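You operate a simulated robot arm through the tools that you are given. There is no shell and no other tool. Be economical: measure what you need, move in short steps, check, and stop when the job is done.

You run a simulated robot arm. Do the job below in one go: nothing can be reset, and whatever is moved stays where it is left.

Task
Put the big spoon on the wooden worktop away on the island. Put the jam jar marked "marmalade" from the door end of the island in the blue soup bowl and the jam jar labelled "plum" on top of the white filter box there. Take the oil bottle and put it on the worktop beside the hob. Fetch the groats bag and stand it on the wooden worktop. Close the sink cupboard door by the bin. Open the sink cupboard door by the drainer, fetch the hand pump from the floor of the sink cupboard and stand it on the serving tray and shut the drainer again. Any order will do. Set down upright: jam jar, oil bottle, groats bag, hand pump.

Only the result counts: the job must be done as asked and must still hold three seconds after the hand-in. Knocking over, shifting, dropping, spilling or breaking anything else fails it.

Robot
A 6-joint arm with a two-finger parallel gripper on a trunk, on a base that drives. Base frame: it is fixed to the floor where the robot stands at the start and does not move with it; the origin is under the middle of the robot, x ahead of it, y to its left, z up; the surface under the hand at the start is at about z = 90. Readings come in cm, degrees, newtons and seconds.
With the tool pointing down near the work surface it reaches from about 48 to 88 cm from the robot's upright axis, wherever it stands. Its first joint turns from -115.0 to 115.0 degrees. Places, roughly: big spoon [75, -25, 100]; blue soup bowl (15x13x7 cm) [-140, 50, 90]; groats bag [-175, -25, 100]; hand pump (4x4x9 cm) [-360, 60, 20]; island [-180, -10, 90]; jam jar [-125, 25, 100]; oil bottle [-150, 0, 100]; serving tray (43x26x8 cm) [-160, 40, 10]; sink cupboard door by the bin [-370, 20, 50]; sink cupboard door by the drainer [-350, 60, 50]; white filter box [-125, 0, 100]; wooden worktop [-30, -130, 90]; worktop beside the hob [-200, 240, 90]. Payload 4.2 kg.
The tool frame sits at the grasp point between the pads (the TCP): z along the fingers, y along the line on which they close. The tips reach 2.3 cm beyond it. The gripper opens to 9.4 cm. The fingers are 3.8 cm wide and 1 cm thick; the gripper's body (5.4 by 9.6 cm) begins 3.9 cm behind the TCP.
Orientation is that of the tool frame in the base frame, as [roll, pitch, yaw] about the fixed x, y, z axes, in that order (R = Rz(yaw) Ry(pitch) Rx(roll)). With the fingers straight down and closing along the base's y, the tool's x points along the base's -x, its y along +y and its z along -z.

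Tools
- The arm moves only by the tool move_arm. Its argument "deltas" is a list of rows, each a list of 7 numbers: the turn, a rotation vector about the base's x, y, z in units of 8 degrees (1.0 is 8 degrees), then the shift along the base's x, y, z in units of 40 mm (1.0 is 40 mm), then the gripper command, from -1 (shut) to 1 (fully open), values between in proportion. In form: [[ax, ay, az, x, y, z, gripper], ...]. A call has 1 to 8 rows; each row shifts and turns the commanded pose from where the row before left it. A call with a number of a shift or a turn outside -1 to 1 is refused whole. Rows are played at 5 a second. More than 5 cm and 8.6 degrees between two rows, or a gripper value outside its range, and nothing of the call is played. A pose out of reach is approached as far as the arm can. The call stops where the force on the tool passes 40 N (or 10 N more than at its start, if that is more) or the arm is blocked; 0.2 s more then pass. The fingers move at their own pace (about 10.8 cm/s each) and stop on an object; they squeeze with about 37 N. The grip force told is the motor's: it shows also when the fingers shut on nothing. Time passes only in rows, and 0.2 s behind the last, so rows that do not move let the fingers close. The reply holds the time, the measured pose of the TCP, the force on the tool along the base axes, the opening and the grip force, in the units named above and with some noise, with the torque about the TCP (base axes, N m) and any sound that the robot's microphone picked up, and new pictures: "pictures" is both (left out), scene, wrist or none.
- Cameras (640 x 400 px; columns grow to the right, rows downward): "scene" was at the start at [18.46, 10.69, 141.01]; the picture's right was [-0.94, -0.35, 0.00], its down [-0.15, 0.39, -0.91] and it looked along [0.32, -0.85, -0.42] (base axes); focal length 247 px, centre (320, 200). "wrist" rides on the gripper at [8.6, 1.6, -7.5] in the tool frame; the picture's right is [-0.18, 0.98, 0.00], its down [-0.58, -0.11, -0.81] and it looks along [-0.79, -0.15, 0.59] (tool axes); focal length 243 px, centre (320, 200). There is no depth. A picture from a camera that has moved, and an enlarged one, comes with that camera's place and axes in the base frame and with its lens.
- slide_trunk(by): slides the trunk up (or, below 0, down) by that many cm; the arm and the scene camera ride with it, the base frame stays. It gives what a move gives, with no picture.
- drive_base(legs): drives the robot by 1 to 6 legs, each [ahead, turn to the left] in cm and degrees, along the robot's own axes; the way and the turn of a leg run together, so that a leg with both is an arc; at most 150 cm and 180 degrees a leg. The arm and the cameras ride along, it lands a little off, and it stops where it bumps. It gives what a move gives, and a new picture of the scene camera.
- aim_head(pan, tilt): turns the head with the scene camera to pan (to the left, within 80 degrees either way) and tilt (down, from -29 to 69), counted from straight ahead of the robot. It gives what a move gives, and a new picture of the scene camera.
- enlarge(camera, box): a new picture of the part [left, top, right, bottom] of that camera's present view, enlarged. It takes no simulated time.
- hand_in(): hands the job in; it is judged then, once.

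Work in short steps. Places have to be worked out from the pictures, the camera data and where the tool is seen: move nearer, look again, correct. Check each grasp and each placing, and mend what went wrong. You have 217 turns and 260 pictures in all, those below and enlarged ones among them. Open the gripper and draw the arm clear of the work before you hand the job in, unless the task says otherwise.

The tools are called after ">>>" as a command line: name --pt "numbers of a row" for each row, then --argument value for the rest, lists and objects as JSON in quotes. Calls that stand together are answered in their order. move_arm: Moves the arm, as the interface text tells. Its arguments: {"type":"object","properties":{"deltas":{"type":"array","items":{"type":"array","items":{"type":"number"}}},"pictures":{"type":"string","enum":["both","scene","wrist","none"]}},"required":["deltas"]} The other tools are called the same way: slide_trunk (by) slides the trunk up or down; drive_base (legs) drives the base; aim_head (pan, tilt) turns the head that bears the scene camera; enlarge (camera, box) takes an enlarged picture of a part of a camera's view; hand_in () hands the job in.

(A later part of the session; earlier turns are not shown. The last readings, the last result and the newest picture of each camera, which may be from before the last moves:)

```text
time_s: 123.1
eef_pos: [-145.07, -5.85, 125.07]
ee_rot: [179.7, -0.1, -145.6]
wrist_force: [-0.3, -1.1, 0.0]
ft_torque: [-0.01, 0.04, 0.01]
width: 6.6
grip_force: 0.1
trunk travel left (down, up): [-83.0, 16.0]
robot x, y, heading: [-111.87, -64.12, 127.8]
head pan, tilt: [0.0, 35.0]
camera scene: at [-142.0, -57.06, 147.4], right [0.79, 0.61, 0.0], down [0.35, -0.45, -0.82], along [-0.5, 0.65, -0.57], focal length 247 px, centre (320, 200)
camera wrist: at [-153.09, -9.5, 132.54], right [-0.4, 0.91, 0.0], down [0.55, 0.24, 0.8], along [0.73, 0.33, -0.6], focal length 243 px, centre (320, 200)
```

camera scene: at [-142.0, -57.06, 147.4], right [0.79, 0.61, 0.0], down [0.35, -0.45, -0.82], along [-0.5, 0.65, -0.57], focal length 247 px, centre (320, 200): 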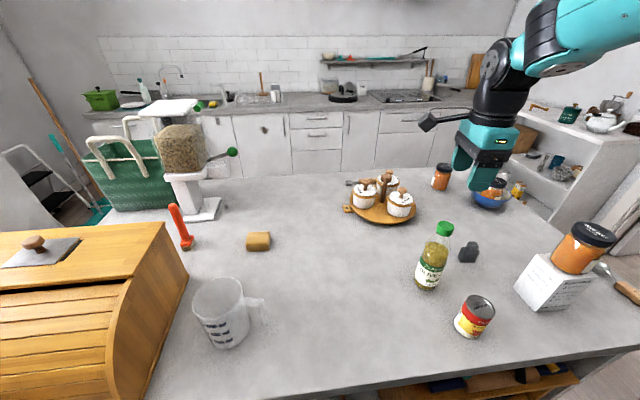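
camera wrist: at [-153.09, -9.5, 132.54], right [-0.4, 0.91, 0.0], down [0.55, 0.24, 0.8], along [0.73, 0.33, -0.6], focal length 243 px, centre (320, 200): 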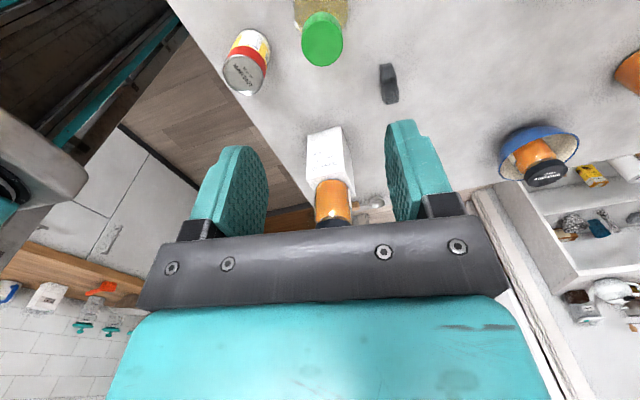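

The cap is at about [-145.9,-5.9]. I'll make a small correction and descend to TCP z≈108.7.

>>> move_arm --pt "0 0 0 -0.18 -0.02 -0.8 0.5" --pt "0 0 0 0 0 -1 0.5" --pt "0 0 0 0 0 -1 0.5" --pt "0 0 0 0 0 -0.8 0.5" --pt "0 0 0 0 0 -0.5 0.5"

```text
time_s: 124.3
eef_pos: [-145.87, -5.6, 108.57]
ee_rot: [179.7, -0.1, -145.6]
wrist_force: [-0.2, -0.1, 0.2]
ft_torque: [0.02, -0.02, 0.04]
width: 7.06
grip_force: 0.0
trunk travel left (down, up): [-83.0, 16.0]
robot x, y, heading: [-112.33, -63.49, 128.0]
head pan, tilt: [0.0, 35.0]
camera scene: at [-142.01, -57.06, 147.4], right [0.79, 0.61, 0.0], down [0.35, -0.45, -0.82], along [-0.5, 0.65, -0.57], focal length 247 px, centre (320, 200)
camera wrist: at [-153.82, -9.18, 116.05], right [-0.4, 0.91, 0.0], down [0.55, 0.24, 0.8], along [0.73, 0.33, -0.6], focal length 243 px, centre (320, 200)
```

scene: 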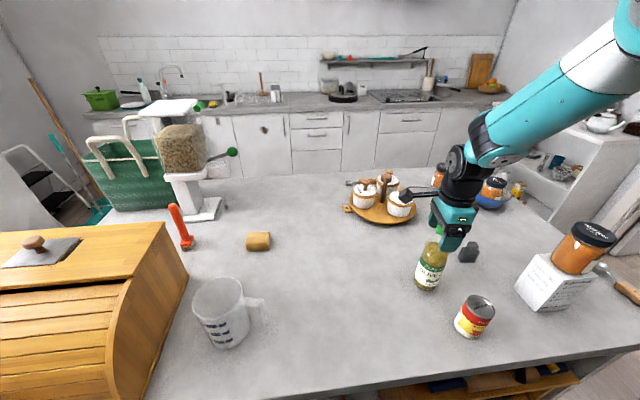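
wrist: 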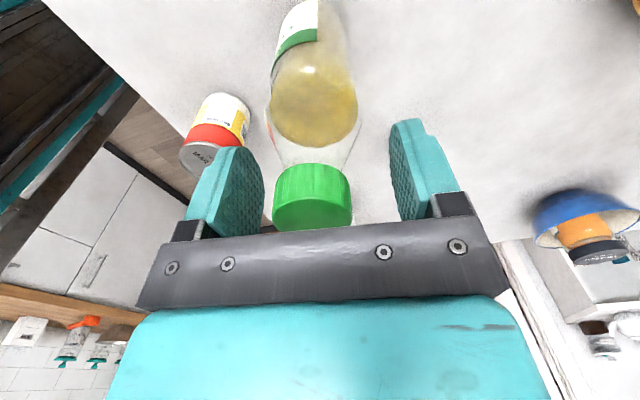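

The cap sits between the pads, fairly centred. I'll close and lift.

>>> move_arm --pt "0 0 0 0 0 0 -0.1" --pt "0 0 0 0 0 0 -1" --pt "0 0 0 0 0 0 -1" --pt "0 0 0 0 0 0.5 -1" --pt "0 0 0 0 0 1 -1" --pictures "both"

```text
time_s: 125.5
eef_pos: [-145.83, -5.43, 114.53]
ee_rot: [179.7, -0.2, -145.6]
wrist_force: [0.1, 1.2, -4.8]
ft_torque: [0.0, 0.01, 0.02]
width: 4.13
grip_force: 37.0
trunk travel left (down, up): [-83.0, 16.0]
robot x, y, heading: [-111.98, -63.66, 127.8]
head pan, tilt: [0.0, 35.0]
camera scene: at [-142.07, -56.98, 147.37], right [0.79, 0.61, 0.0], down [0.35, -0.45, -0.82], along [-0.5, 0.65, -0.57], focal length 247 px, centre (320, 200)
camera wrist: at [-153.87, -9.07, 121.99], right [-0.4, 0.91, 0.0], down [0.55, 0.24, 0.8], along [0.73, 0.33, -0.6], focal length 243 px, centre (320, 200)
```

scene: 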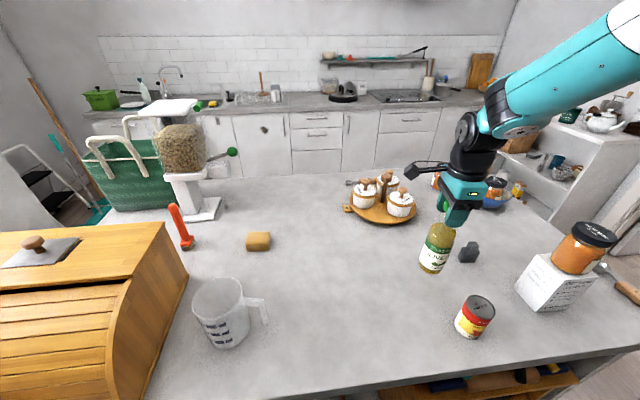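
wrist: 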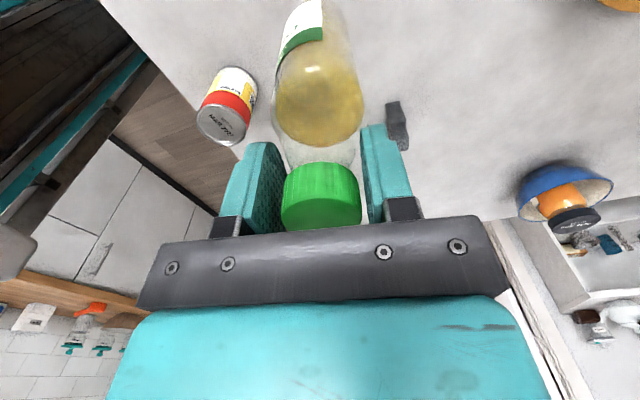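

The bottle is held by its cap. I'll raise it, pull it in and drive around the door end toward the hob.

>>> move_arm --pt "0 0 0 0 0 1 -1" --pt "0 0 0 0 0 1 -1" --pt "0 0 0 0 0 1 -1" --pt "0 0 0 0 0 1 -1" --pt "0 0 0 0 0 1 -1" --pt "0 0 0 0.6 -0.8 0 -1" --pt "0 0 0 0.7 -0.9 0 -1" --pt "0 0 0 0.7 -0.9 0 -1" --pictures "none"

>>> drive_base --legs '[[0, -83], [122, 0], [0, 91], [120, 0]]'

```text
time_s: 127.3
eef_pos: [-138.03, -16.33, 134.79]
ee_rot: [179.8, -0.2, -145.7]
wrist_force: [-0.3, 0.8, -6.3]
ft_torque: [-0.01, -0.01, 0.01]
width: 4.03
grip_force: 37.0
trunk travel left (down, up): [-83.0, 16.0]
robot x, y, heading: [-112.02, -63.89, 127.8]
head pan, tilt: [0.0, 35.0]
```

```text
time_s: 146.6
eef_pos: [-131.11, 156.13, 134.75]
ee_rot: [179.7, -0.2, -142.7]
wrist_force: [0.1, 0.9, -6.3]
ft_torque: [0.01, 0.02, 0.01]
width: 3.88
grip_force: 36.9
trunk travel left (down, up): [-83.0, 16.0]
robot x, y, heading: [-102.91, 110.03, 130.6]
head pan, tilt: [0.0, 35.0]
camera scene: at [-133.13, 115.32, 147.39], right [0.76, 0.65, 0.0], down [0.37, -0.43, -0.82], along [-0.53, 0.62, -0.57], focal length 247 px, centre (320, 200)
```

scene: 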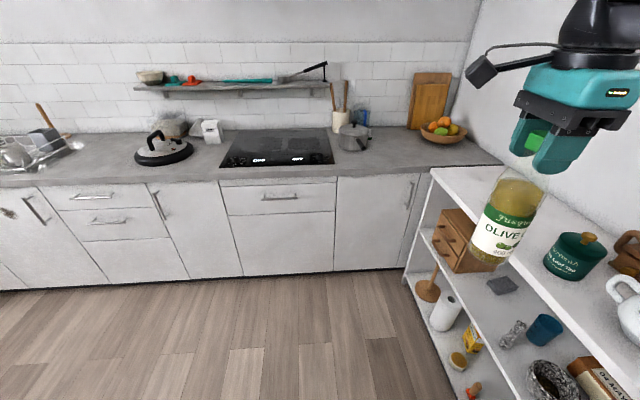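

The opening is slowly shrinking, so I'll check whether the cap is slipping.

>>> enlarge --camera "wrist" --box '[160, 0, 480, 260]'

```text
1.54 times, centred on (320, 130) of wrist
camera zoom: at [-138.97, 152.18, 142.29], right [-0.45, 0.89, 0.0], down [0.53, 0.26, 0.8], along [0.72, 0.36, -0.6], focal length 373 px, centre (320, 308)
```

zoom: 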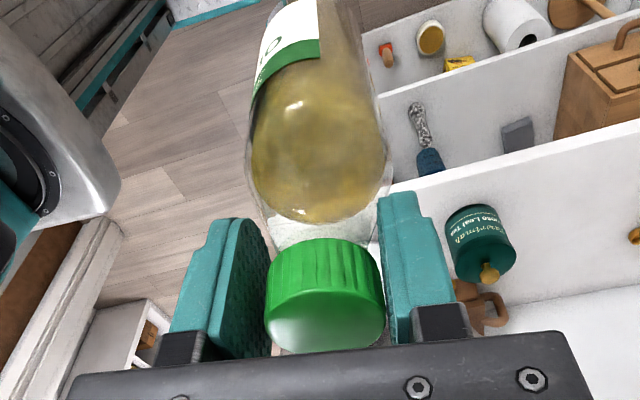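

A slight slip, but it still holds well, so I'll place it soon. The target is beside the hob's right edge at about [-189,218], which is clear. I'll drive ahead 68 cm.

>>> drive_base --legs '[[68, 0]]'

```text
time_s: 150.3
eef_pos: [-174.46, 207.48, 134.73]
ee_rot: [179.8, -0.2, -143.1]
wrist_force: [0.2, 0.0, -5.9]
ft_torque: [-0.03, 0.03, 0.02]
width: 3.84
grip_force: 37.3
trunk travel left (down, up): [-83.0, 16.0]
robot x, y, heading: [-146.26, 161.17, 130.4]
head pan, tilt: [0.0, 35.0]
camera scene: at [-176.79, 166.63, 147.39], right [0.76, 0.65, 0.0], down [0.37, -0.44, -0.82], along [-0.53, 0.62, -0.57], focal length 247 px, centre (320, 200)
```

scene: 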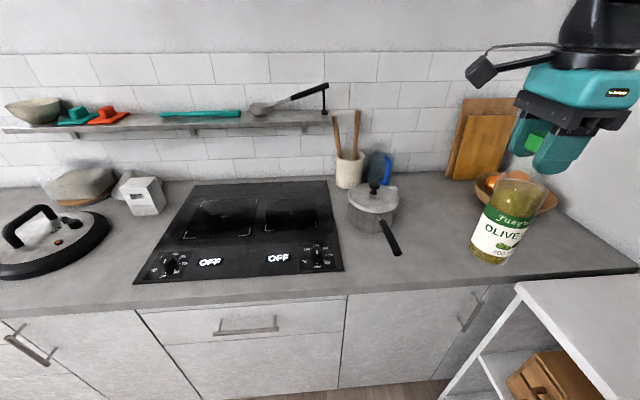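

A close view shows a pot handle reaching forward near my first target. A better spot is [-186.4,229.3], right of the pot handle and about 12 cm inside the edge. I'll drive 10 cm closer.

>>> drive_base --legs '[[10, 0]]'

```text
time_s: 151.5
eef_pos: [-181.07, 215.39, 134.78]
ee_rot: [179.8, -0.2, -143.1]
wrist_force: [0.5, -0.7, -5.7]
ft_torque: [-0.01, 0.01, 0.01]
width: 3.81
grip_force: 37.0
trunk travel left (down, up): [-83.0, 16.0]
robot x, y, heading: [-152.77, 169.06, 130.2]
head pan, tilt: [0.0, 35.0]
camera scene: at [-183.44, 174.51, 147.39], right [0.76, 0.65, 0.0], down [0.37, -0.44, -0.82], along [-0.53, 0.62, -0.57], focal length 247 px, centre (320, 200)
```

scene: 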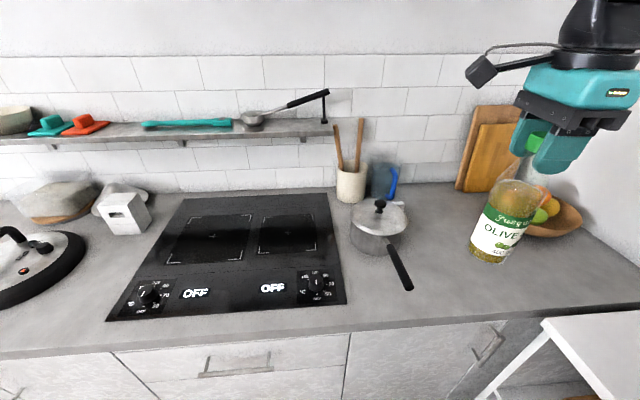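

The target projects onto clear worktop. I'll move over it and lower.

>>> move_arm --pt "0 0 0 -0.33 0.87 0 -1" --pt "0 0 0 -0.33 0.87 0 -1" --pt "0 0 0 -0.33 0.87 0 -1" --pt "0 0 0 -0.33 0.87 0 -1" --pt "0 0 0 0 0 -1 -1" --pt "0 0 0 0 0 -1 -1" --pt "0 0 0 0 0 -1 -1" --pt "0 0 0 0 0 -1 -1" --pictures "scene"

```text
time_s: 153.3
eef_pos: [-186.26, 229.32, 118.48]
ee_rot: [179.7, -0.2, -143.2]
wrist_force: [0.5, -0.2, -5.1]
ft_torque: [0.0, 0.0, 0.0]
width: 3.73
grip_force: 37.6
trunk travel left (down, up): [-83.0, 16.0]
robot x, y, heading: [-152.88, 168.8, 130.5]
head pan, tilt: [0.0, 35.0]
camera scene: at [-183.44, 174.51, 147.39], right [0.76, 0.65, 0.0], down [0.37, -0.44, -0.82], along [-0.53, 0.63, -0.57], focal length 247 px, centre (320, 200)
```

scene: 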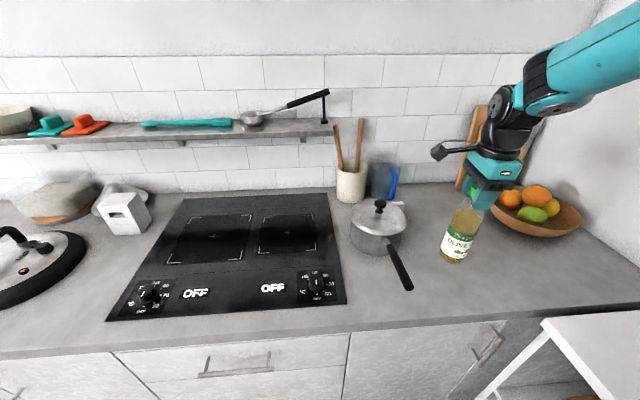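

>>> move_arm --pt "0 0 0 0 0 -0.9 -1" --pt "0 0 0 0 0 -0.8 -1" --pt "0 0 0 0 0 -0.15 -1" --pt "0 0 0 0 0 -0.1 -1" --pictures "none"

>>> enlarge --camera "scene" --box '[380, 150, 540, 300]'

```text
time_s: 154.3
eef_pos: [-186.29, 229.32, 110.96]
ee_rot: [179.8, -0.2, -143.3]
wrist_force: [0.0, -0.2, -5.2]
ft_torque: [0.03, 0.0, 0.0]
width: 3.72
grip_force: 36.8
trunk travel left (down, up): [-83.0, 16.0]
robot x, y, heading: [-153.03, 169.03, 130.3]
head pan, tilt: [0.0, 35.0]
```

```text
2.67 times, centred on (460, 225) of scene
camera zoom: at [-183.46, 174.54, 147.39], right [0.76, 0.65, 0.0], down [0.37, -0.44, -0.82], along [-0.53, 0.62, -0.57], focal length 659 px, centre (-53, 133)
```

zoom: 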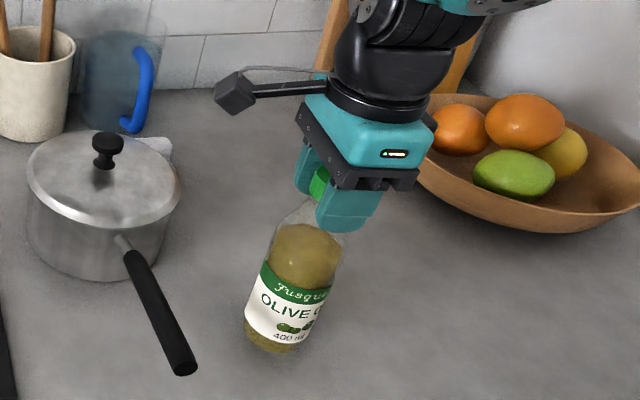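

Very near the surface now. I'll creep down to contact.

>>> move_arm --pt "0 0 0 0 0 -0.12 -1" --pt "0 0 0 0 0 -0.12 -1" --pt "0 0 0 0 0 -0.1 -1" --pt "0 0 0 0 0 0 -1" --pictures "none"

```text
time_s: 155.3
eef_pos: [-186.29, 229.32, 109.57]
ee_rot: [179.9, -0.3, -143.2]
wrist_force: [-0.2, 0.5, -5.5]
ft_torque: [0.01, 0.03, 0.0]
width: 3.7
grip_force: 37.2
trunk travel left (down, up): [-83.0, 16.0]
robot x, y, heading: [-153.21, 169.03, 130.1]
head pan, tilt: [0.0, 35.0]
```

>>> move_arm --pt "0 0 0 0 0 -0.08 -1" --pt "0 0 0 0 0 -0.07 -1" --pt "0 0 0 0 0 0 -1" --pictures "none"

```text
time_s: 156.1
eef_pos: [-186.39, 229.49, 109.17]
ee_rot: [179.5, -0.3, -143.2]
wrist_force: [1.1, 2.7, 26.6]
ft_torque: [-0.2, -0.23, 0.0]
width: 3.7
grip_force: 37.1
trunk travel left (down, up): [-83.0, 16.0]
robot x, y, heading: [-153.22, 169.1, 130.3]
head pan, tilt: [0.0, 35.0]
```

Contact. I'll release slowly, rise and check.

>>> move_arm --pt "0 0 0 0 0 0.03 -1" --pt "0 0 0 0 0 0 0" --pt "0 0 0 0 0 0 0.5" --pt "0 0 0 0 0 0 0.5" --pt "0 0 0 0 0 1 0.5" --pt "0 0 0 0 0 1 0.5" --pt "0 0 0 0 0 1 0.5" --pt "0 0 0 0 0 1 0.5" --pictures "scene"

```text
time_s: 157.9
eef_pos: [-186.29, 229.25, 125.23]
ee_rot: [179.8, -0.1, -143.2]
wrist_force: [-0.3, 0.1, 0.1]
ft_torque: [-0.02, -0.01, -0.03]
width: 7.06
grip_force: 0.0
trunk travel left (down, up): [-83.0, 16.0]
robot x, y, heading: [-152.81, 169.07, 130.1]
head pan, tilt: [0.0, 35.0]
camera scene: at [-183.47, 174.54, 147.38], right [0.76, 0.65, 0.0], down [0.37, -0.44, -0.82], along [-0.53, 0.62, -0.57], focal length 247 px, centre (320, 200)
```

scene: 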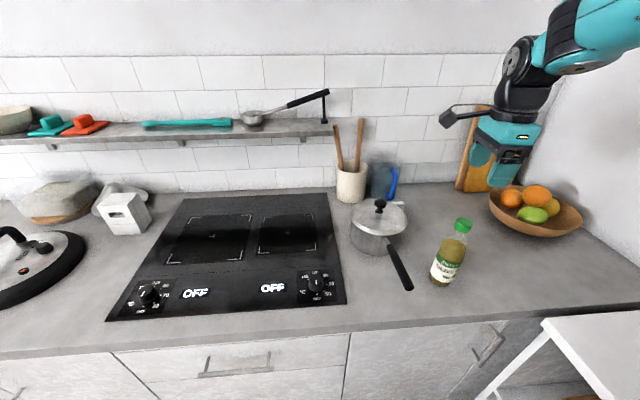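

The oil bottle stands upright beside the hob. I'll retract the arm and drive along the aisle toward the sink.

>>> move_arm --pt "0 0 0 0 0 1 0.5" --pt "0 0 0 0 0 1 0.5" --pt "0 0 0 0.55 -0.98 0 0.5" --pt "0 0 0 0.55 -0.98 0 0.5" --pt "0 0 0 0.55 -0.98 0 0.5" --pt "0 0 0 0.55 -0.98 0 0.5" --pictures "none"

>>> drive_base --legs '[[0, 95]]'

>>> aim_head --pan -25 --tilt 25

```text
time_s: 159.3
eef_pos: [-177.55, 213.76, 133.28]
ee_rot: [179.8, -0.2, -143.1]
wrist_force: [-0.8, 0.0, -1.2]
ft_torque: [-0.02, -0.04, 0.0]
width: 7.07
grip_force: 0.0
trunk travel left (down, up): [-83.0, 16.0]
robot x, y, heading: [-153.22, 169.36, 130.2]
head pan, tilt: [0.0, 35.0]
```

```text
time_s: 162.3
eef_pos: [-204.3, 167.15, 133.15]
ee_rot: [179.6, -0.5, -78.8]
wrist_force: [0.7, -0.4, -0.1]
ft_torque: [0.0, 0.01, -0.01]
width: 7.04
grip_force: 0.0
trunk travel left (down, up): [-83.0, 16.0]
robot x, y, heading: [-152.7, 166.54, -164.2]
head pan, tilt: [0.0, 35.0]
stopped in leg 1: the robot was blocked; the commanded pose is now the measured one
camera scene: at [-170.56, 140.81, 147.38], right [-0.27, 0.96, 0.0], down [0.55, 0.16, -0.82], along [-0.79, -0.22, -0.57], focal length 247 px, centre (320, 200)
```

scene: 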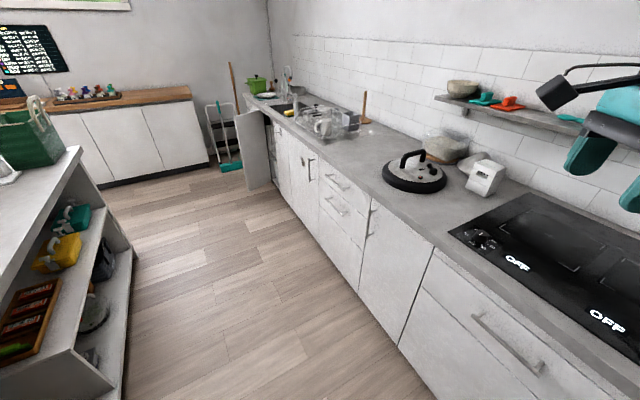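

```text
time_s: 163.2
eef_pos: [-204.26, 167.02, 133.34]
ee_rot: [179.6, -0.6, -78.8]
wrist_force: [-0.2, 0.2, 0.2]
ft_torque: [-0.02, 0.03, 0.02]
width: 7.03
grip_force: 0.0
trunk travel left (down, up): [-83.0, 16.0]
robot x, y, heading: [-152.51, 166.12, -164.2]
head pan, tilt: [-25.0, 25.0]
camera scene: at [-171.11, 144.59, 148.95], right [0.16, 0.99, 0.0], down [0.42, -0.07, -0.91], along [-0.89, 0.14, -0.42], focal length 247 px, centre (320, 200)
```

scene: 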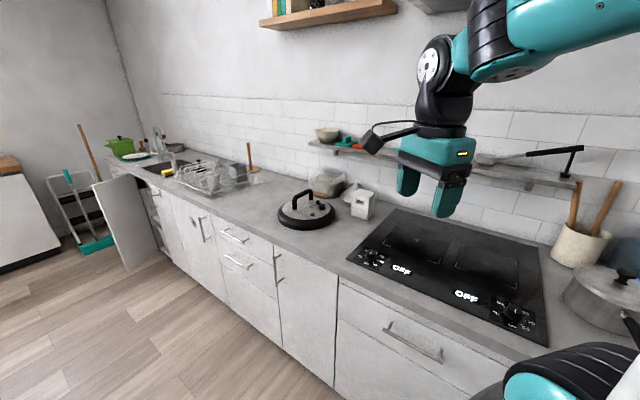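

The base's rear likely met the white shelf. I'll move ahead a little and then finish the turn.

>>> drive_base --legs '[[20, 0]]'

>>> drive_base --legs '[[0, 33]]'

```text
time_s: 164.8
eef_pos: [-223.69, 161.42, 133.28]
ee_rot: [179.5, -0.5, -78.6]
wrist_force: [0.3, -0.3, -0.8]
ft_torque: [0.01, -0.01, 0.01]
width: 7.07
grip_force: 0.1
trunk travel left (down, up): [-83.0, 16.0]
robot x, y, heading: [-172.25, 160.56, -164.0]
head pan, tilt: [-25.0, 25.0]
camera scene: at [-190.48, 139.07, 148.97], right [0.15, 0.99, 0.0], down [0.42, -0.06, -0.91], along [-0.9, 0.14, -0.42], focal length 247 px, centre (320, 200)
```

scene: 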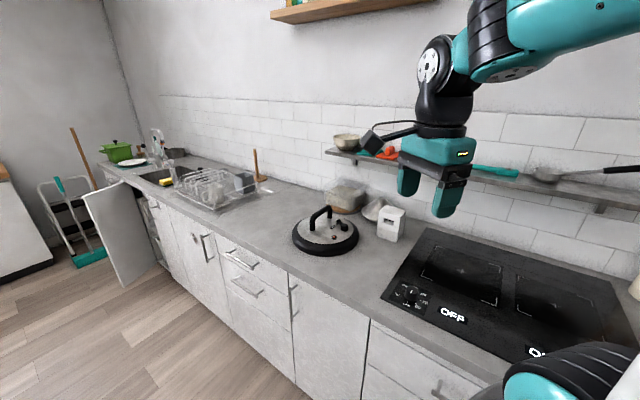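

```text
time_s: 166.8
eef_pos: [-215.56, 133.0, 133.28]
ee_rot: [179.6, -0.6, -45.2]
wrist_force: [-0.2, -0.9, -0.4]
ft_torque: [0.01, -0.03, 0.02]
width: 7.06
grip_force: 0.1
trunk travel left (down, up): [-83.0, 16.0]
robot x, y, heading: [-172.08, 160.53, -130.2]
head pan, tilt: [-25.0, 25.0]
camera scene: at [-175.57, 132.57, 148.97], right [-0.42, 0.91, 0.0], down [0.38, 0.18, -0.91], along [-0.82, -0.38, -0.42], focal length 247 px, centre (320, 200)
```

scene: 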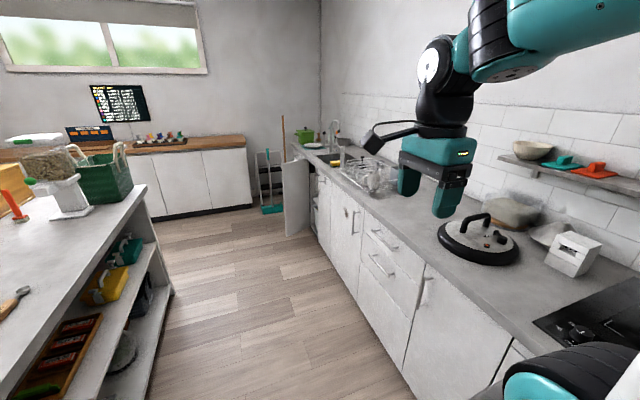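

I'm lined up along the aisle. I'll drive ahead toward the sink cupboard and look.

>>> drive_base --legs '[[110, 0]]'

>>> aim_head --pan -30 --tilt 45

```text
time_s: 172.4
eef_pos: [-287.6, 52.01, 133.22]
ee_rot: [179.6, -0.5, -46.7]
wrist_force: [0.6, 0.7, 0.2]
ft_torque: [0.05, 0.0, 0.0]
width: 7.05
grip_force: 0.0
trunk travel left (down, up): [-83.0, 16.0]
robot x, y, heading: [-243.42, 78.65, -131.9]
head pan, tilt: [-25.0, 25.0]
camera scene: at [-247.59, 50.67, 148.97], right [-0.39, 0.92, 0.0], down [0.39, 0.17, -0.91], along [-0.83, -0.36, -0.42], focal length 247 px, centre (320, 200)
```

scene: 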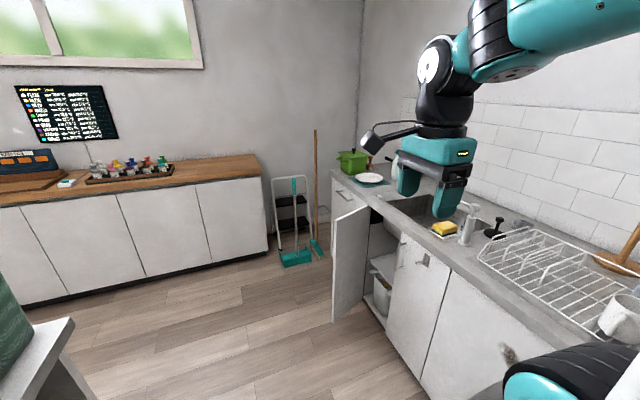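

```text
time_s: 173.2
eef_pos: [-287.62, 52.07, 133.33]
ee_rot: [179.6, -0.5, -46.7]
wrist_force: [0.0, 0.9, -0.3]
ft_torque: [0.01, 0.01, -0.02]
width: 7.03
grip_force: 0.0
trunk travel left (down, up): [-83.0, 16.0]
robot x, y, heading: [-243.59, 78.71, -131.3]
head pan, tilt: [-30.0, 45.0]
camera scene: at [-246.85, 51.76, 145.91], right [-0.31, 0.95, 0.0], down [0.67, 0.22, -0.71], along [-0.67, -0.22, -0.71], focal length 247 px, centre (320, 200)
```

scene: 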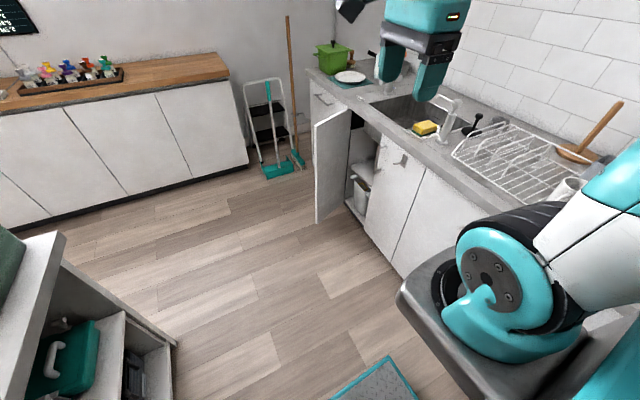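

>>> enlarge --camera "scene" --box '[290, 80, 490, 270]'

```text
2.11 times, centred on (390, 175) of scene
camera zoom: at [-246.85, 51.76, 145.91], right [-0.31, 0.95, 0.0], down [0.67, 0.22, -0.71], along [-0.67, -0.22, -0.71], focal length 520 px, centre (173, 253)
```

zoom: 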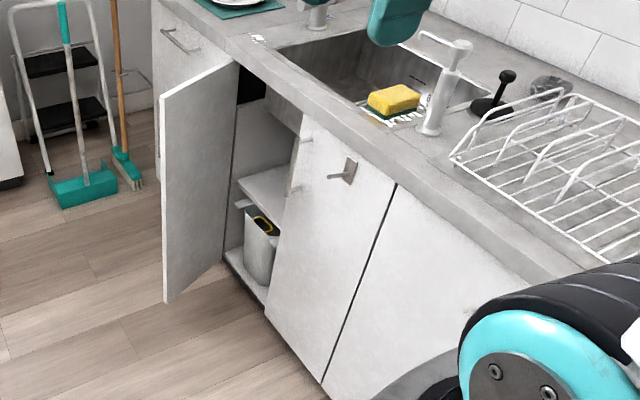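

The drainer door spans about [-354,47] to [-333.5,67.5] and is hinged on the right, with a vertical handle at about [-349.5,47.5], z 66–79. The bin door's free edge is at about [-351,14.5], standing about 73° open. I'll drive nearer to close the bin door first.

>>> drive_base --legs '[[68, 0]]'

>>> aim_head --pan -35 --tilt 55

```text
time_s: 176.9
eef_pos: [-333.07, 2.57, 133.35]
ee_rot: [179.6, -0.6, -47.5]
wrist_force: [-0.9, 0.4, 0.1]
ft_torque: [0.0, 0.0, 0.0]
width: 7.03
grip_force: 0.0
trunk travel left (down, up): [-83.0, 16.0]
robot x, y, heading: [-288.47, 28.76, -132.5]
head pan, tilt: [-30.0, 45.0]
camera scene: at [-292.36, 1.82, 145.91], right [-0.3, 0.95, 0.0], down [0.67, 0.21, -0.71], along [-0.67, -0.21, -0.71], focal length 247 px, centre (320, 200)
```

scene: 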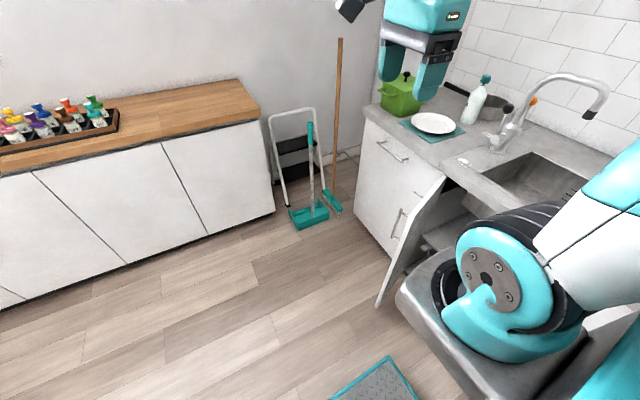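

```text
time_s: 177.7
eef_pos: [-333.1, 2.69, 133.4]
ee_rot: [179.6, -0.7, -47.4]
wrist_force: [0.6, 0.3, 0.6]
ft_torque: [-0.01, -0.04, -0.03]
width: 7.08
grip_force: 0.0
trunk travel left (down, up): [-83.0, 16.0]
robot x, y, heading: [-288.71, 28.86, -132.6]
head pan, tilt: [-35.0, 55.0]
camera scene: at [-291.65, 2.7, 144.57], right [-0.22, 0.98, 0.0], down [0.8, 0.18, -0.57], along [-0.56, -0.12, -0.82], focal length 247 px, centre (320, 200)
```

scene: 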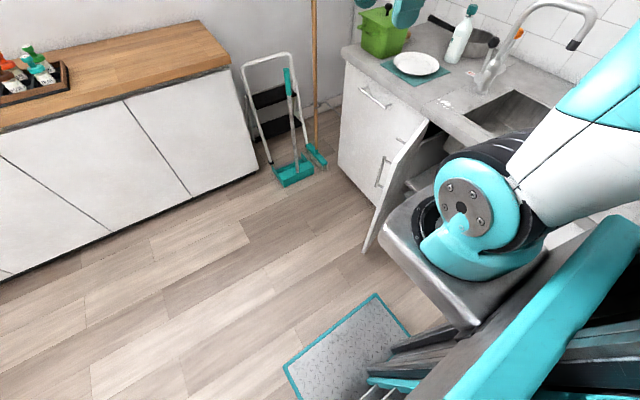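

The robot's own body hides the door. I'll turn right 45° for a clearer view with the head.

>>> drive_base --legs '[[0, -48]]'

>>> aim_head --pan 0 --tilt 50

```text
time_s: 180.2
eef_pos: [-337.88, 44.1, 133.27]
ee_rot: [179.6, -0.6, -95.2]
wrist_force: [-0.4, 0.1, -0.2]
ft_torque: [-0.01, -0.01, 0.0]
width: 7.06
grip_force: 0.0
trunk travel left (down, up): [-83.0, 16.0]
robot x, y, heading: [-288.67, 29.14, 179.9]
head pan, tilt: [-35.0, 55.0]
camera scene: at [-309.92, 13.42, 144.56], right [0.58, 0.82, 0.0], down [0.67, -0.47, -0.57], along [-0.47, 0.33, -0.82], focal length 247 px, centre (320, 200)
```

scene: 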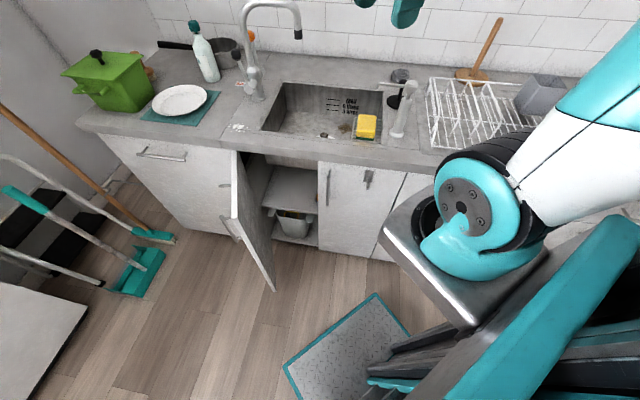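

```text
time_s: 181.2
eef_pos: [-337.98, 44.01, 133.38]
ee_rot: [179.6, -0.6, -95.2]
wrist_force: [-0.1, -0.2, 0.0]
ft_torque: [0.0, -0.03, -0.05]
width: 7.06
grip_force: 0.1
trunk travel left (down, up): [-83.0, 16.0]
robot x, y, heading: [-288.41, 28.58, 179.6]
head pan, tilt: [0.0, 50.0]
camera scene: at [-311.74, 9.3, 145.22], right [0.01, 1.0, 0.0], down [0.77, -0.01, -0.64], along [-0.64, 0.0, -0.77], focal length 247 px, centre (320, 200)
```

scene: 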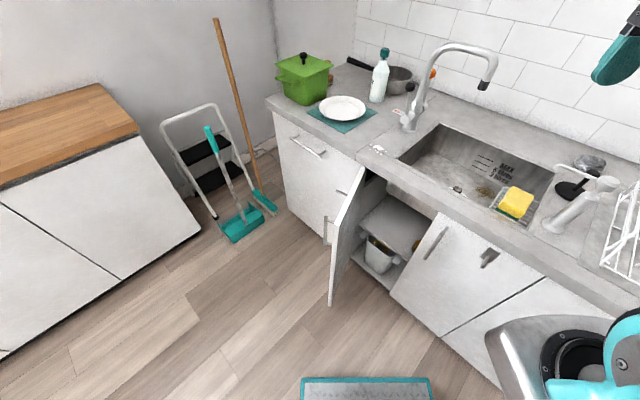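

>>> enlarge --camera "scene" --box '[280, 140, 540, 330]'

```text
2.11 times, centred on (410, 235) of scene
camera zoom: at [-311.74, 9.3, 145.22], right [0.01, 1.0, 0.0], down [0.77, -0.01, -0.64], along [-0.64, 0.0, -0.77], focal length 520 px, centre (130, 126)
```

zoom: 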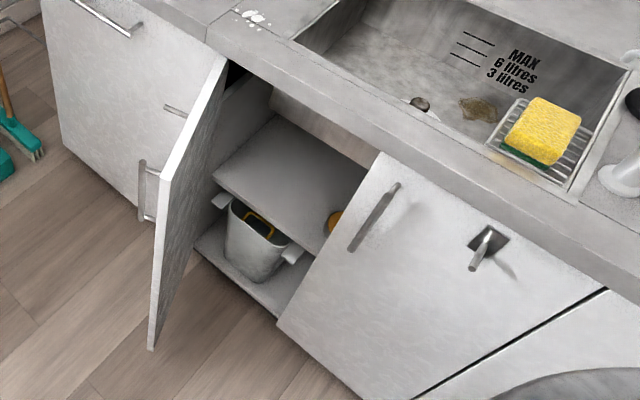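

The handles (z 65–83) stand off their doors, so a vertical hand pushing the bin door's handle bar will close it. I'll lower the trunk and carry the closed hand over to the outer side of that door.

>>> slide_trunk --by -25

>>> move_arm --pt "0 0 -0.455 -0.5 -0.955 0 -1" --pt "0 0 -0.455 -0.5 -0.955 0 -1" --pt "0 0 -0.455 -0.5 -0.955 0 -1" --pt "0 0 -0.455 -0.5 -0.955 0 -1" --pt "0 0 -0.455 -0.5 -0.955 0 -1" --pt "0 0 -0.455 -0.5 -0.955 0 -1" --pt "0 0 -0.455 -0.5 -0.955 0 -1" --pt "0 0 -0.455 -0.5 -0.955 0 -1" --pictures "none"

>>> move_arm --pt "0 0 -0.455 -0.5 -0.955 0 -1" --pt "0 0 -0.455 -0.5 -0.955 0 -1" --pt "0 0 -0.455 -0.5 -0.955 0 -1" --pictures "scene"

```text
time_s: 183.8
eef_pos: [-337.88, 43.92, 108.38]
ee_rot: [179.5, -0.5, -95.2]
wrist_force: [0.5, -0.3, -0.1]
ft_torque: [0.0, 0.01, 0.0]
width: 7.03
grip_force: 0.0
trunk travel left (down, up): [-58.0, 41.0]
robot x, y, heading: [-288.59, 28.98, 179.5]
head pan, tilt: [0.0, 50.0]
```

```text
time_s: 185.6
eef_pos: [-354.14, 13.89, 108.24]
ee_rot: [179.5, -0.7, -124.4]
wrist_force: [-0.2, -0.8, 0.4]
ft_torque: [-0.02, 0.0, 0.02]
width: 0.0
grip_force: 36.8
trunk travel left (down, up): [-58.0, 41.0]
robot x, y, heading: [-288.94, 28.73, 179.4]
head pan, tilt: [0.0, 50.0]
```

```text
time_s: 186.4
eef_pos: [-359.82, 2.58, 108.24]
ee_rot: [179.7, -0.6, -135.3]
wrist_force: [1.9, 0.9, 2.2]
ft_torque: [-0.05, 0.12, 0.02]
width: 0.0
grip_force: 37.0
trunk travel left (down, up): [-58.0, 41.0]
robot x, y, heading: [-288.56, 28.64, 179.6]
head pan, tilt: [0.0, 50.0]
camera scene: at [-311.62, 9.38, 120.27], right [0.01, 1.0, 0.0], down [0.77, -0.01, -0.64], along [-0.64, 0.0, -0.77], focal length 247 px, centre (320, 200)
```

scene: 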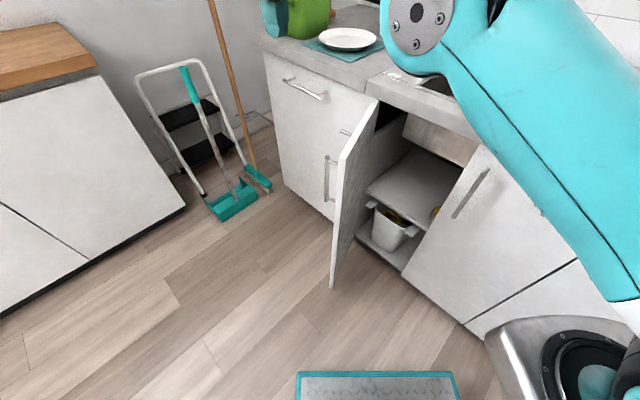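

The hand is on the outer side of the door. I'll descend beside it.

>>> move_arm --pt "0 0 0 0 0 -1 -1" --pt "0 0 0 0 0 -1 -1" --pt "0 0 0 0 0 -1 -1" --pt "0 0 0 0 0 -1 -1" --pt "0 0 0 0 0 -1 -1" --pt "0 0 0 0 0 -1 -1" --pt "0 0 0 0 0 -1 -1" --pt "0 0 0 0 0 -1 -1" --pictures "scene"

```text
time_s: 188.2
eef_pos: [-360.21, 1.97, 76.51]
ee_rot: [179.6, -0.7, -135.2]
wrist_force: [0.0, 0.5, 1.1]
ft_torque: [0.01, 0.02, -0.01]
width: 0.0
grip_force: 37.0
trunk travel left (down, up): [-58.0, 41.0]
robot x, y, heading: [-288.69, 29.16, 179.7]
head pan, tilt: [0.0, 50.0]
camera scene: at [-311.72, 9.29, 120.23], right [0.01, 1.0, 0.0], down [0.77, 0.0, -0.64], along [-0.64, 0.0, -0.77], focal length 247 px, centre (320, 200)
```

scene: 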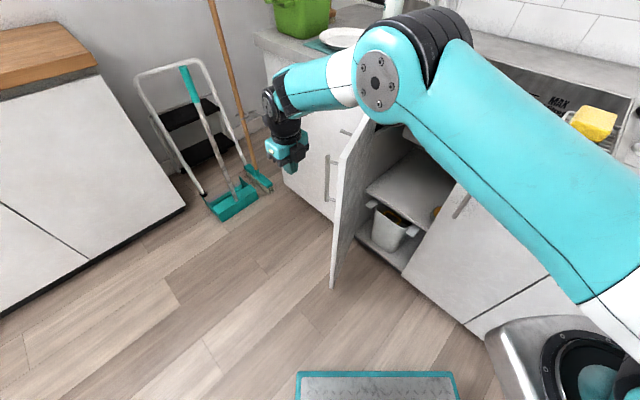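

The elbow stays above the door and counter. I'll lower to handle height and start the sweep that swings the door shut.

>>> move_arm --pt "0 0 0 0 0 -0.9 -1" --pt "0 0 0 0 0 -0.9 -1" --pt "0 0 0 0 0 -0.8 -1" --pt "0 0 0 0.51 0.765 0 -1" --pt "0 0 0 0.51 0.765 0 -1" --pt "0 0 0 0.51 0.765 0 -1" --pt "0 0 0 0.51 0.765 0 -1" --pt "0 0 0 0.51 0.765 0 -1" --pictures "scene"

```text
time_s: 190.0
eef_pos: [-349.74, 17.28, 65.53]
ee_rot: [179.6, -0.6, -135.2]
wrist_force: [-0.4, -0.2, 0.5]
ft_torque: [0.0, 0.01, -0.01]
width: 0.01
grip_force: 37.1
trunk travel left (down, up): [-58.0, 41.0]
robot x, y, heading: [-288.76, 28.64, 179.7]
head pan, tilt: [0.0, 50.0]
camera scene: at [-311.74, 9.28, 120.21], right [0.01, 1.0, 0.0], down [0.77, 0.0, -0.64], along [-0.64, 0.0, -0.77], focal length 247 px, centre (320, 200)
```

scene: 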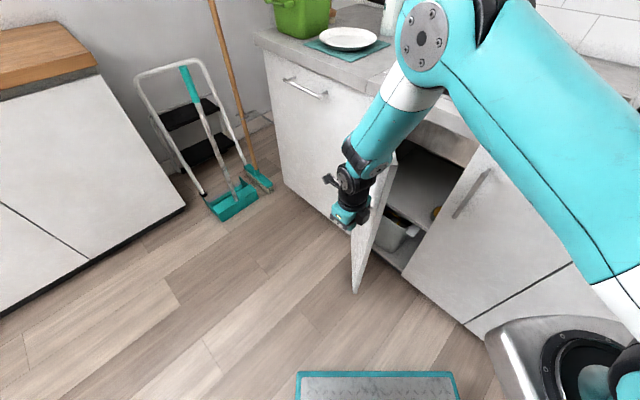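

The door is swinging along. I'll continue the arc.

>>> move_arm --pt "0 0 0 0.05 0.87 0 -1" --pt "0 0 0 0.05 0.87 0 -1" --pt "0 0 0 0.05 0.87 0 -1" --pt "0 0 0 0 0.87 0 -1" --pictures "scene"

```text
time_s: 191.0
eef_pos: [-348.99, 31.51, 65.92]
ee_rot: [179.7, -0.5, -135.3]
wrist_force: [-0.6, 0.0, -0.3]
ft_torque: [0.02, 0.01, 0.01]
width: 0.0
grip_force: 36.9
trunk travel left (down, up): [-58.0, 41.0]
robot x, y, heading: [-289.01, 28.54, 179.6]
head pan, tilt: [0.0, 50.0]
camera scene: at [-311.74, 9.27, 120.21], right [0.01, 1.0, 0.0], down [0.77, 0.0, -0.64], along [-0.64, 0.0, -0.77], focal length 247 px, centre (320, 200)
```

scene: 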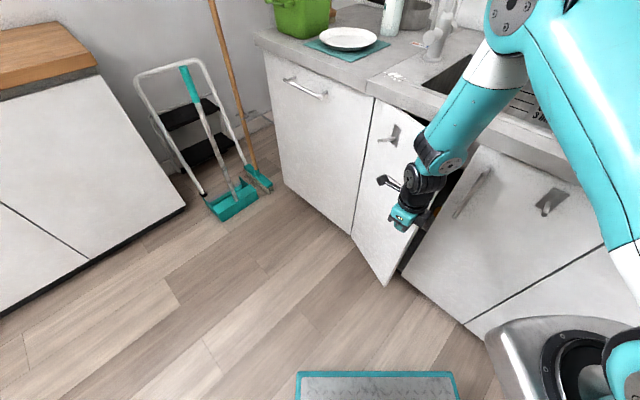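

>>> move_arm --pt "0 0 0 -0.3 0.7 0 -1" --pt "0 0 0 -0.35 0.6 0 -1" --pt "0 0 0 -0.3 0.3 0 -1" --pictures "scene"

```text
time_s: 191.8
eef_pos: [-352.5, 38.01, 66.16]
ee_rot: [179.8, -0.3, -135.4]
wrist_force: [-0.4, 0.7, -0.3]
ft_torque: [-0.01, -0.01, -0.01]
width: 0.0
grip_force: 37.0
trunk travel left (down, up): [-58.0, 41.0]
robot x, y, heading: [-288.88, 28.99, 179.5]
head pan, tilt: [0.0, 50.0]
camera scene: at [-311.63, 9.38, 120.26], right [0.01, 1.0, 0.0], down [0.77, -0.01, -0.64], along [-0.64, 0.0, -0.77], focal length 247 px, centre (320, 200)
```

scene: 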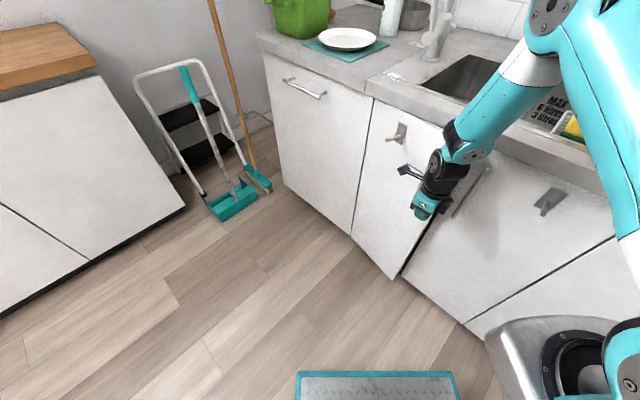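

>>> move_arm --pt "0 0 0 -0.15 0.15 0 -1" --pt "0 0 0 -0.15 0.15 0 -1" --pt "0 0 0 -0.15 0.15 0 -1" --pictures "scene"

>>> enlarge --camera "scene" --box '[340, 90, 520, 290]'

```text
time_s: 192.6
eef_pos: [-353.65, 40.12, 66.19]
ee_rot: [180.0, 0.2, -135.8]
wrist_force: [-0.2, -0.5, 0.9]
ft_torque: [0.02, -0.03, -0.01]
width: 0.0
grip_force: 37.3
trunk travel left (down, up): [-58.0, 41.0]
robot x, y, heading: [-288.34, 28.59, 179.3]
head pan, tilt: [0.0, 50.0]
camera scene: at [-311.24, 9.66, 120.41], right [0.01, 1.0, 0.0], down [0.76, -0.01, -0.65], along [-0.65, 0.01, -0.76], focal length 247 px, centre (320, 200)
```

scene: 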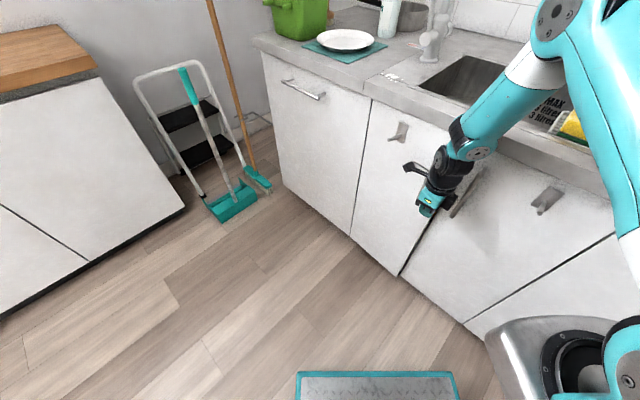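

```text
2.00 times, centred on (430, 190) of scene
camera zoom: at [-311.24, 9.66, 120.41], right [0.01, 1.0, 0.0], down [0.76, -0.01, -0.65], along [-0.65, 0.01, -0.76], focal length 494 px, centre (100, 220)
```

zoom: 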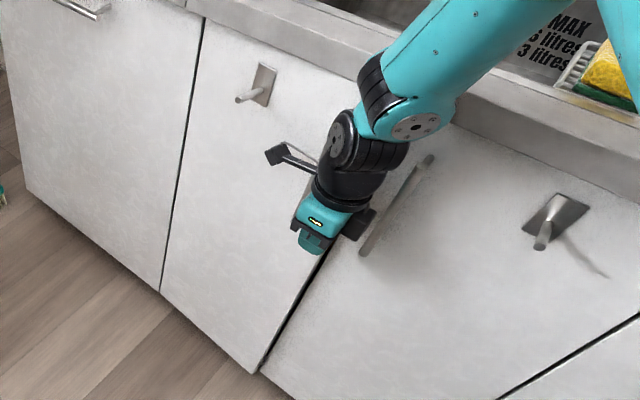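

The wrist seems to touch the counter edge now and the door looks nearly flush. I'll back off and inspect.

>>> move_arm --pt "0 0 0 0.5 -0.5 0 -1" --pt "0 0 0 0.7 -0.7 0 -1" --pt "0 0 0 0.7 -0.7 0 -1" --pt "0 0 0 0.7 -0.7 0 -1" --pt "0 0 0 0.7 -0.7 0 -1" --pictures "none"

>>> enlarge --camera "scene" --box '[340, 90, 520, 290]'

```text
time_s: 193.8
eef_pos: [-341.82, 26.38, 65.63]
ee_rot: [179.6, -0.7, -135.3]
wrist_force: [1.0, 1.5, 0.0]
ft_torque: [0.0, 0.02, 0.0]
width: 0.0
grip_force: 37.1
trunk travel left (down, up): [-58.0, 41.0]
robot x, y, heading: [-288.89, 29.27, 179.5]
head pan, tilt: [0.0, 50.0]
```

```text
2.00 times, centred on (430, 190) of scene
camera zoom: at [-311.76, 9.35, 120.21], right [0.01, 1.0, 0.0], down [0.77, -0.01, -0.64], along [-0.64, 0.0, -0.77], focal length 494 px, centre (100, 220)
```

zoom: 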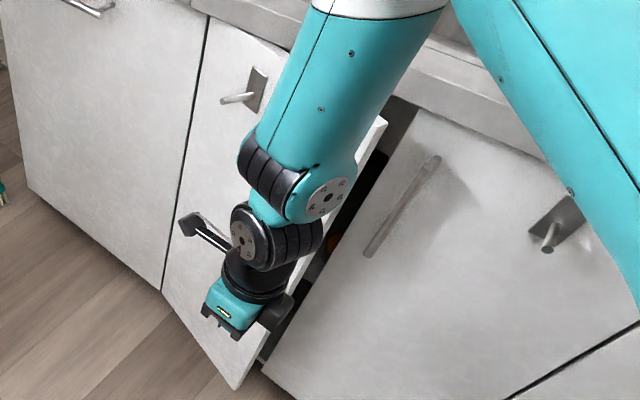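

The door came back with the hand a bit, so something is hooking its handle. I'll look with the wrist camera.

>>> enlarge --camera "wrist" --box '[0, 0, 640, 400]'

>>> enlarge --camera "scene" --box '[380, 150, 510, 260]'

```text
1.00 times, centred on (320, 200) of wrist (not enlarged: the box is as wide or as high as the picture)
camera zoom: at [-348.9, 21.43, 73.2], right [-0.56, 0.83, 0.0], down [0.5, 0.33, 0.8], along [0.66, 0.45, -0.6], focal length 243 px, centre (320, 200)
```

zoom: 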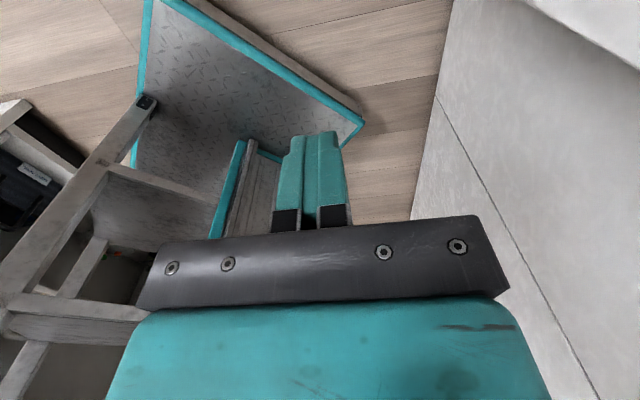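

```text
3.64 times, centred on (445, 205) of scene
camera zoom: at [-311.76, 9.35, 120.21], right [0.01, 1.0, 0.0], down [0.77, -0.01, -0.64], along [-0.64, 0.0, -0.77], focal length 899 px, centre (-134, 182)
```

zoom: 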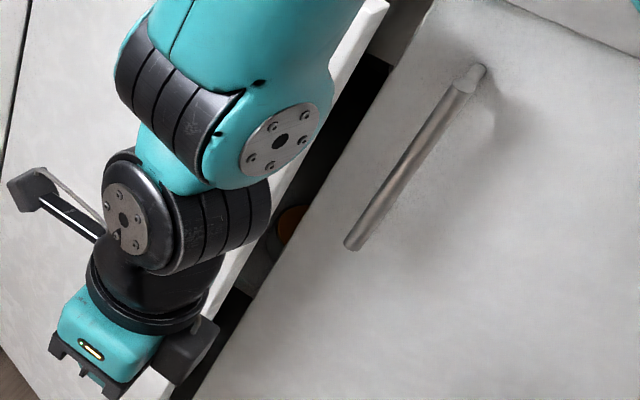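

>>> move_arm --pt "0 0 0 0.7 -0.7 0 -1" --pt "0 0 0 0.7 -0.7 0 -1" --pt "0 0 0 0.7 -0.7 0 -1" --pictures "scene"

```text
time_s: 194.6
eef_pos: [-335.84, 20.68, 65.71]
ee_rot: [179.7, -0.6, -135.3]
wrist_force: [-0.5, -0.5, 0.1]
ft_torque: [0.02, -0.04, -0.03]
width: 0.0
grip_force: 37.1
out of reach, approached as far as the arm can: row 3
trunk travel left (down, up): [-58.0, 41.0]
robot x, y, heading: [-288.77, 29.05, 179.7]
head pan, tilt: [0.0, 50.0]
camera scene: at [-311.75, 9.33, 120.22], right [0.01, 1.0, 0.0], down [0.77, 0.0, -0.64], along [-0.64, 0.0, -0.77], focal length 247 px, centre (320, 200)
```

scene: 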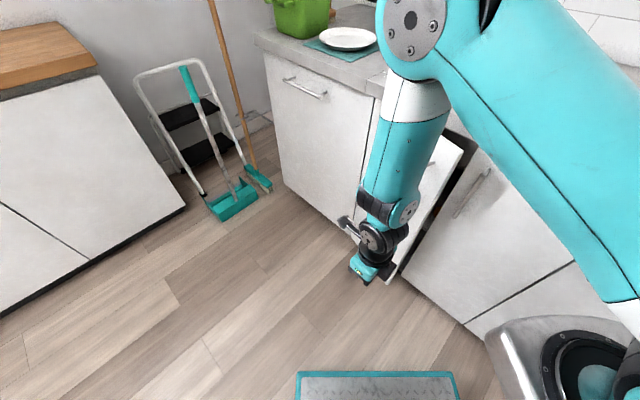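

>>> move_arm --pt "0 0 0 -0.7 -0.7 0 -1" --pt "0 0 0 -0.7 -0.7 0 -1" --pt "0 0 0 -0.7 -0.7 0 -1" --pt "0 0 0 -0.7 -0.7 0 -1" --pictures "scene"

```text
time_s: 195.6
eef_pos: [-348.23, 10.94, 65.97]
ee_rot: [179.7, -0.6, -134.9]
wrist_force: [-0.5, -0.6, 0.5]
ft_torque: [-0.01, -0.01, -0.01]
width: 0.01
grip_force: 37.0
out of reach, approached as far as the arm can: row 1, 2, 3
trunk travel left (down, up): [-58.0, 41.0]
robot x, y, heading: [-288.67, 28.44, 179.7]
head pan, tilt: [0.0, 50.0]
camera scene: at [-311.73, 9.33, 120.22], right [0.01, 1.0, 0.0], down [0.77, 0.0, -0.64], along [-0.64, 0.0, -0.77], focal length 247 px, centre (320, 200)
```

scene: 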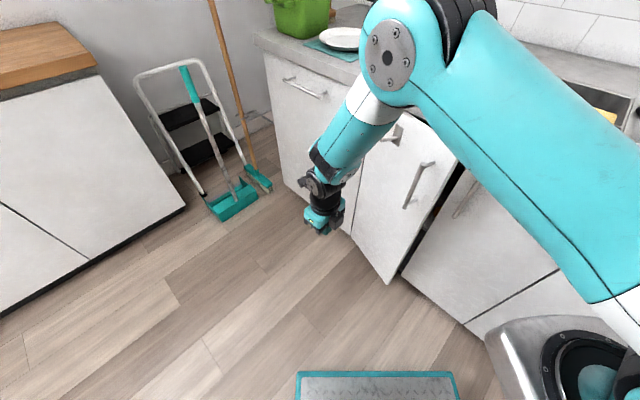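

The hand is free and the door stands about 25° open, so the handle had been hooked. I'll tilt the hand ~48° so its fingertips lead toward the cupboard, lower it below handle height, and push the panel itself.

>>> move_arm --pt "0.707 0.707 0 0 0 -0.6 -1" --pt "0.707 0.707 0 0 0 -0.6 -1" --pt "0.707 0.707 0 0 0 -0.6 -1" --pt "0.707 0.707 0 0 0 -0.6 -1" --pt "0.707 0.707 0 0 0 -0.6 -1" --pt "0.707 0.707 0 0 0 -0.5 -1" --pictures "scene"

```text
time_s: 197.0
eef_pos: [-353.95, 12.98, 52.14]
ee_rot: [131.5, -0.6, -134.6]
wrist_force: [0.0, -0.8, 0.2]
ft_torque: [0.0, 0.01, -0.02]
width: 0.0
grip_force: 37.1
out of reach, approached as far as the arm can: row 1, 2, 3, 4
trunk travel left (down, up): [-58.0, 41.0]
robot x, y, heading: [-289.24, 28.54, 179.4]
head pan, tilt: [0.0, 50.0]
camera scene: at [-311.74, 9.32, 120.23], right [0.01, 1.0, 0.0], down [0.77, 0.0, -0.64], along [-0.64, 0.0, -0.77], focal length 247 px, centre (320, 200)
```

scene: 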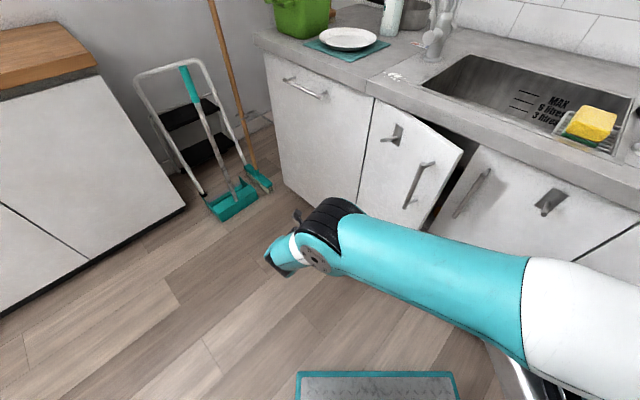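

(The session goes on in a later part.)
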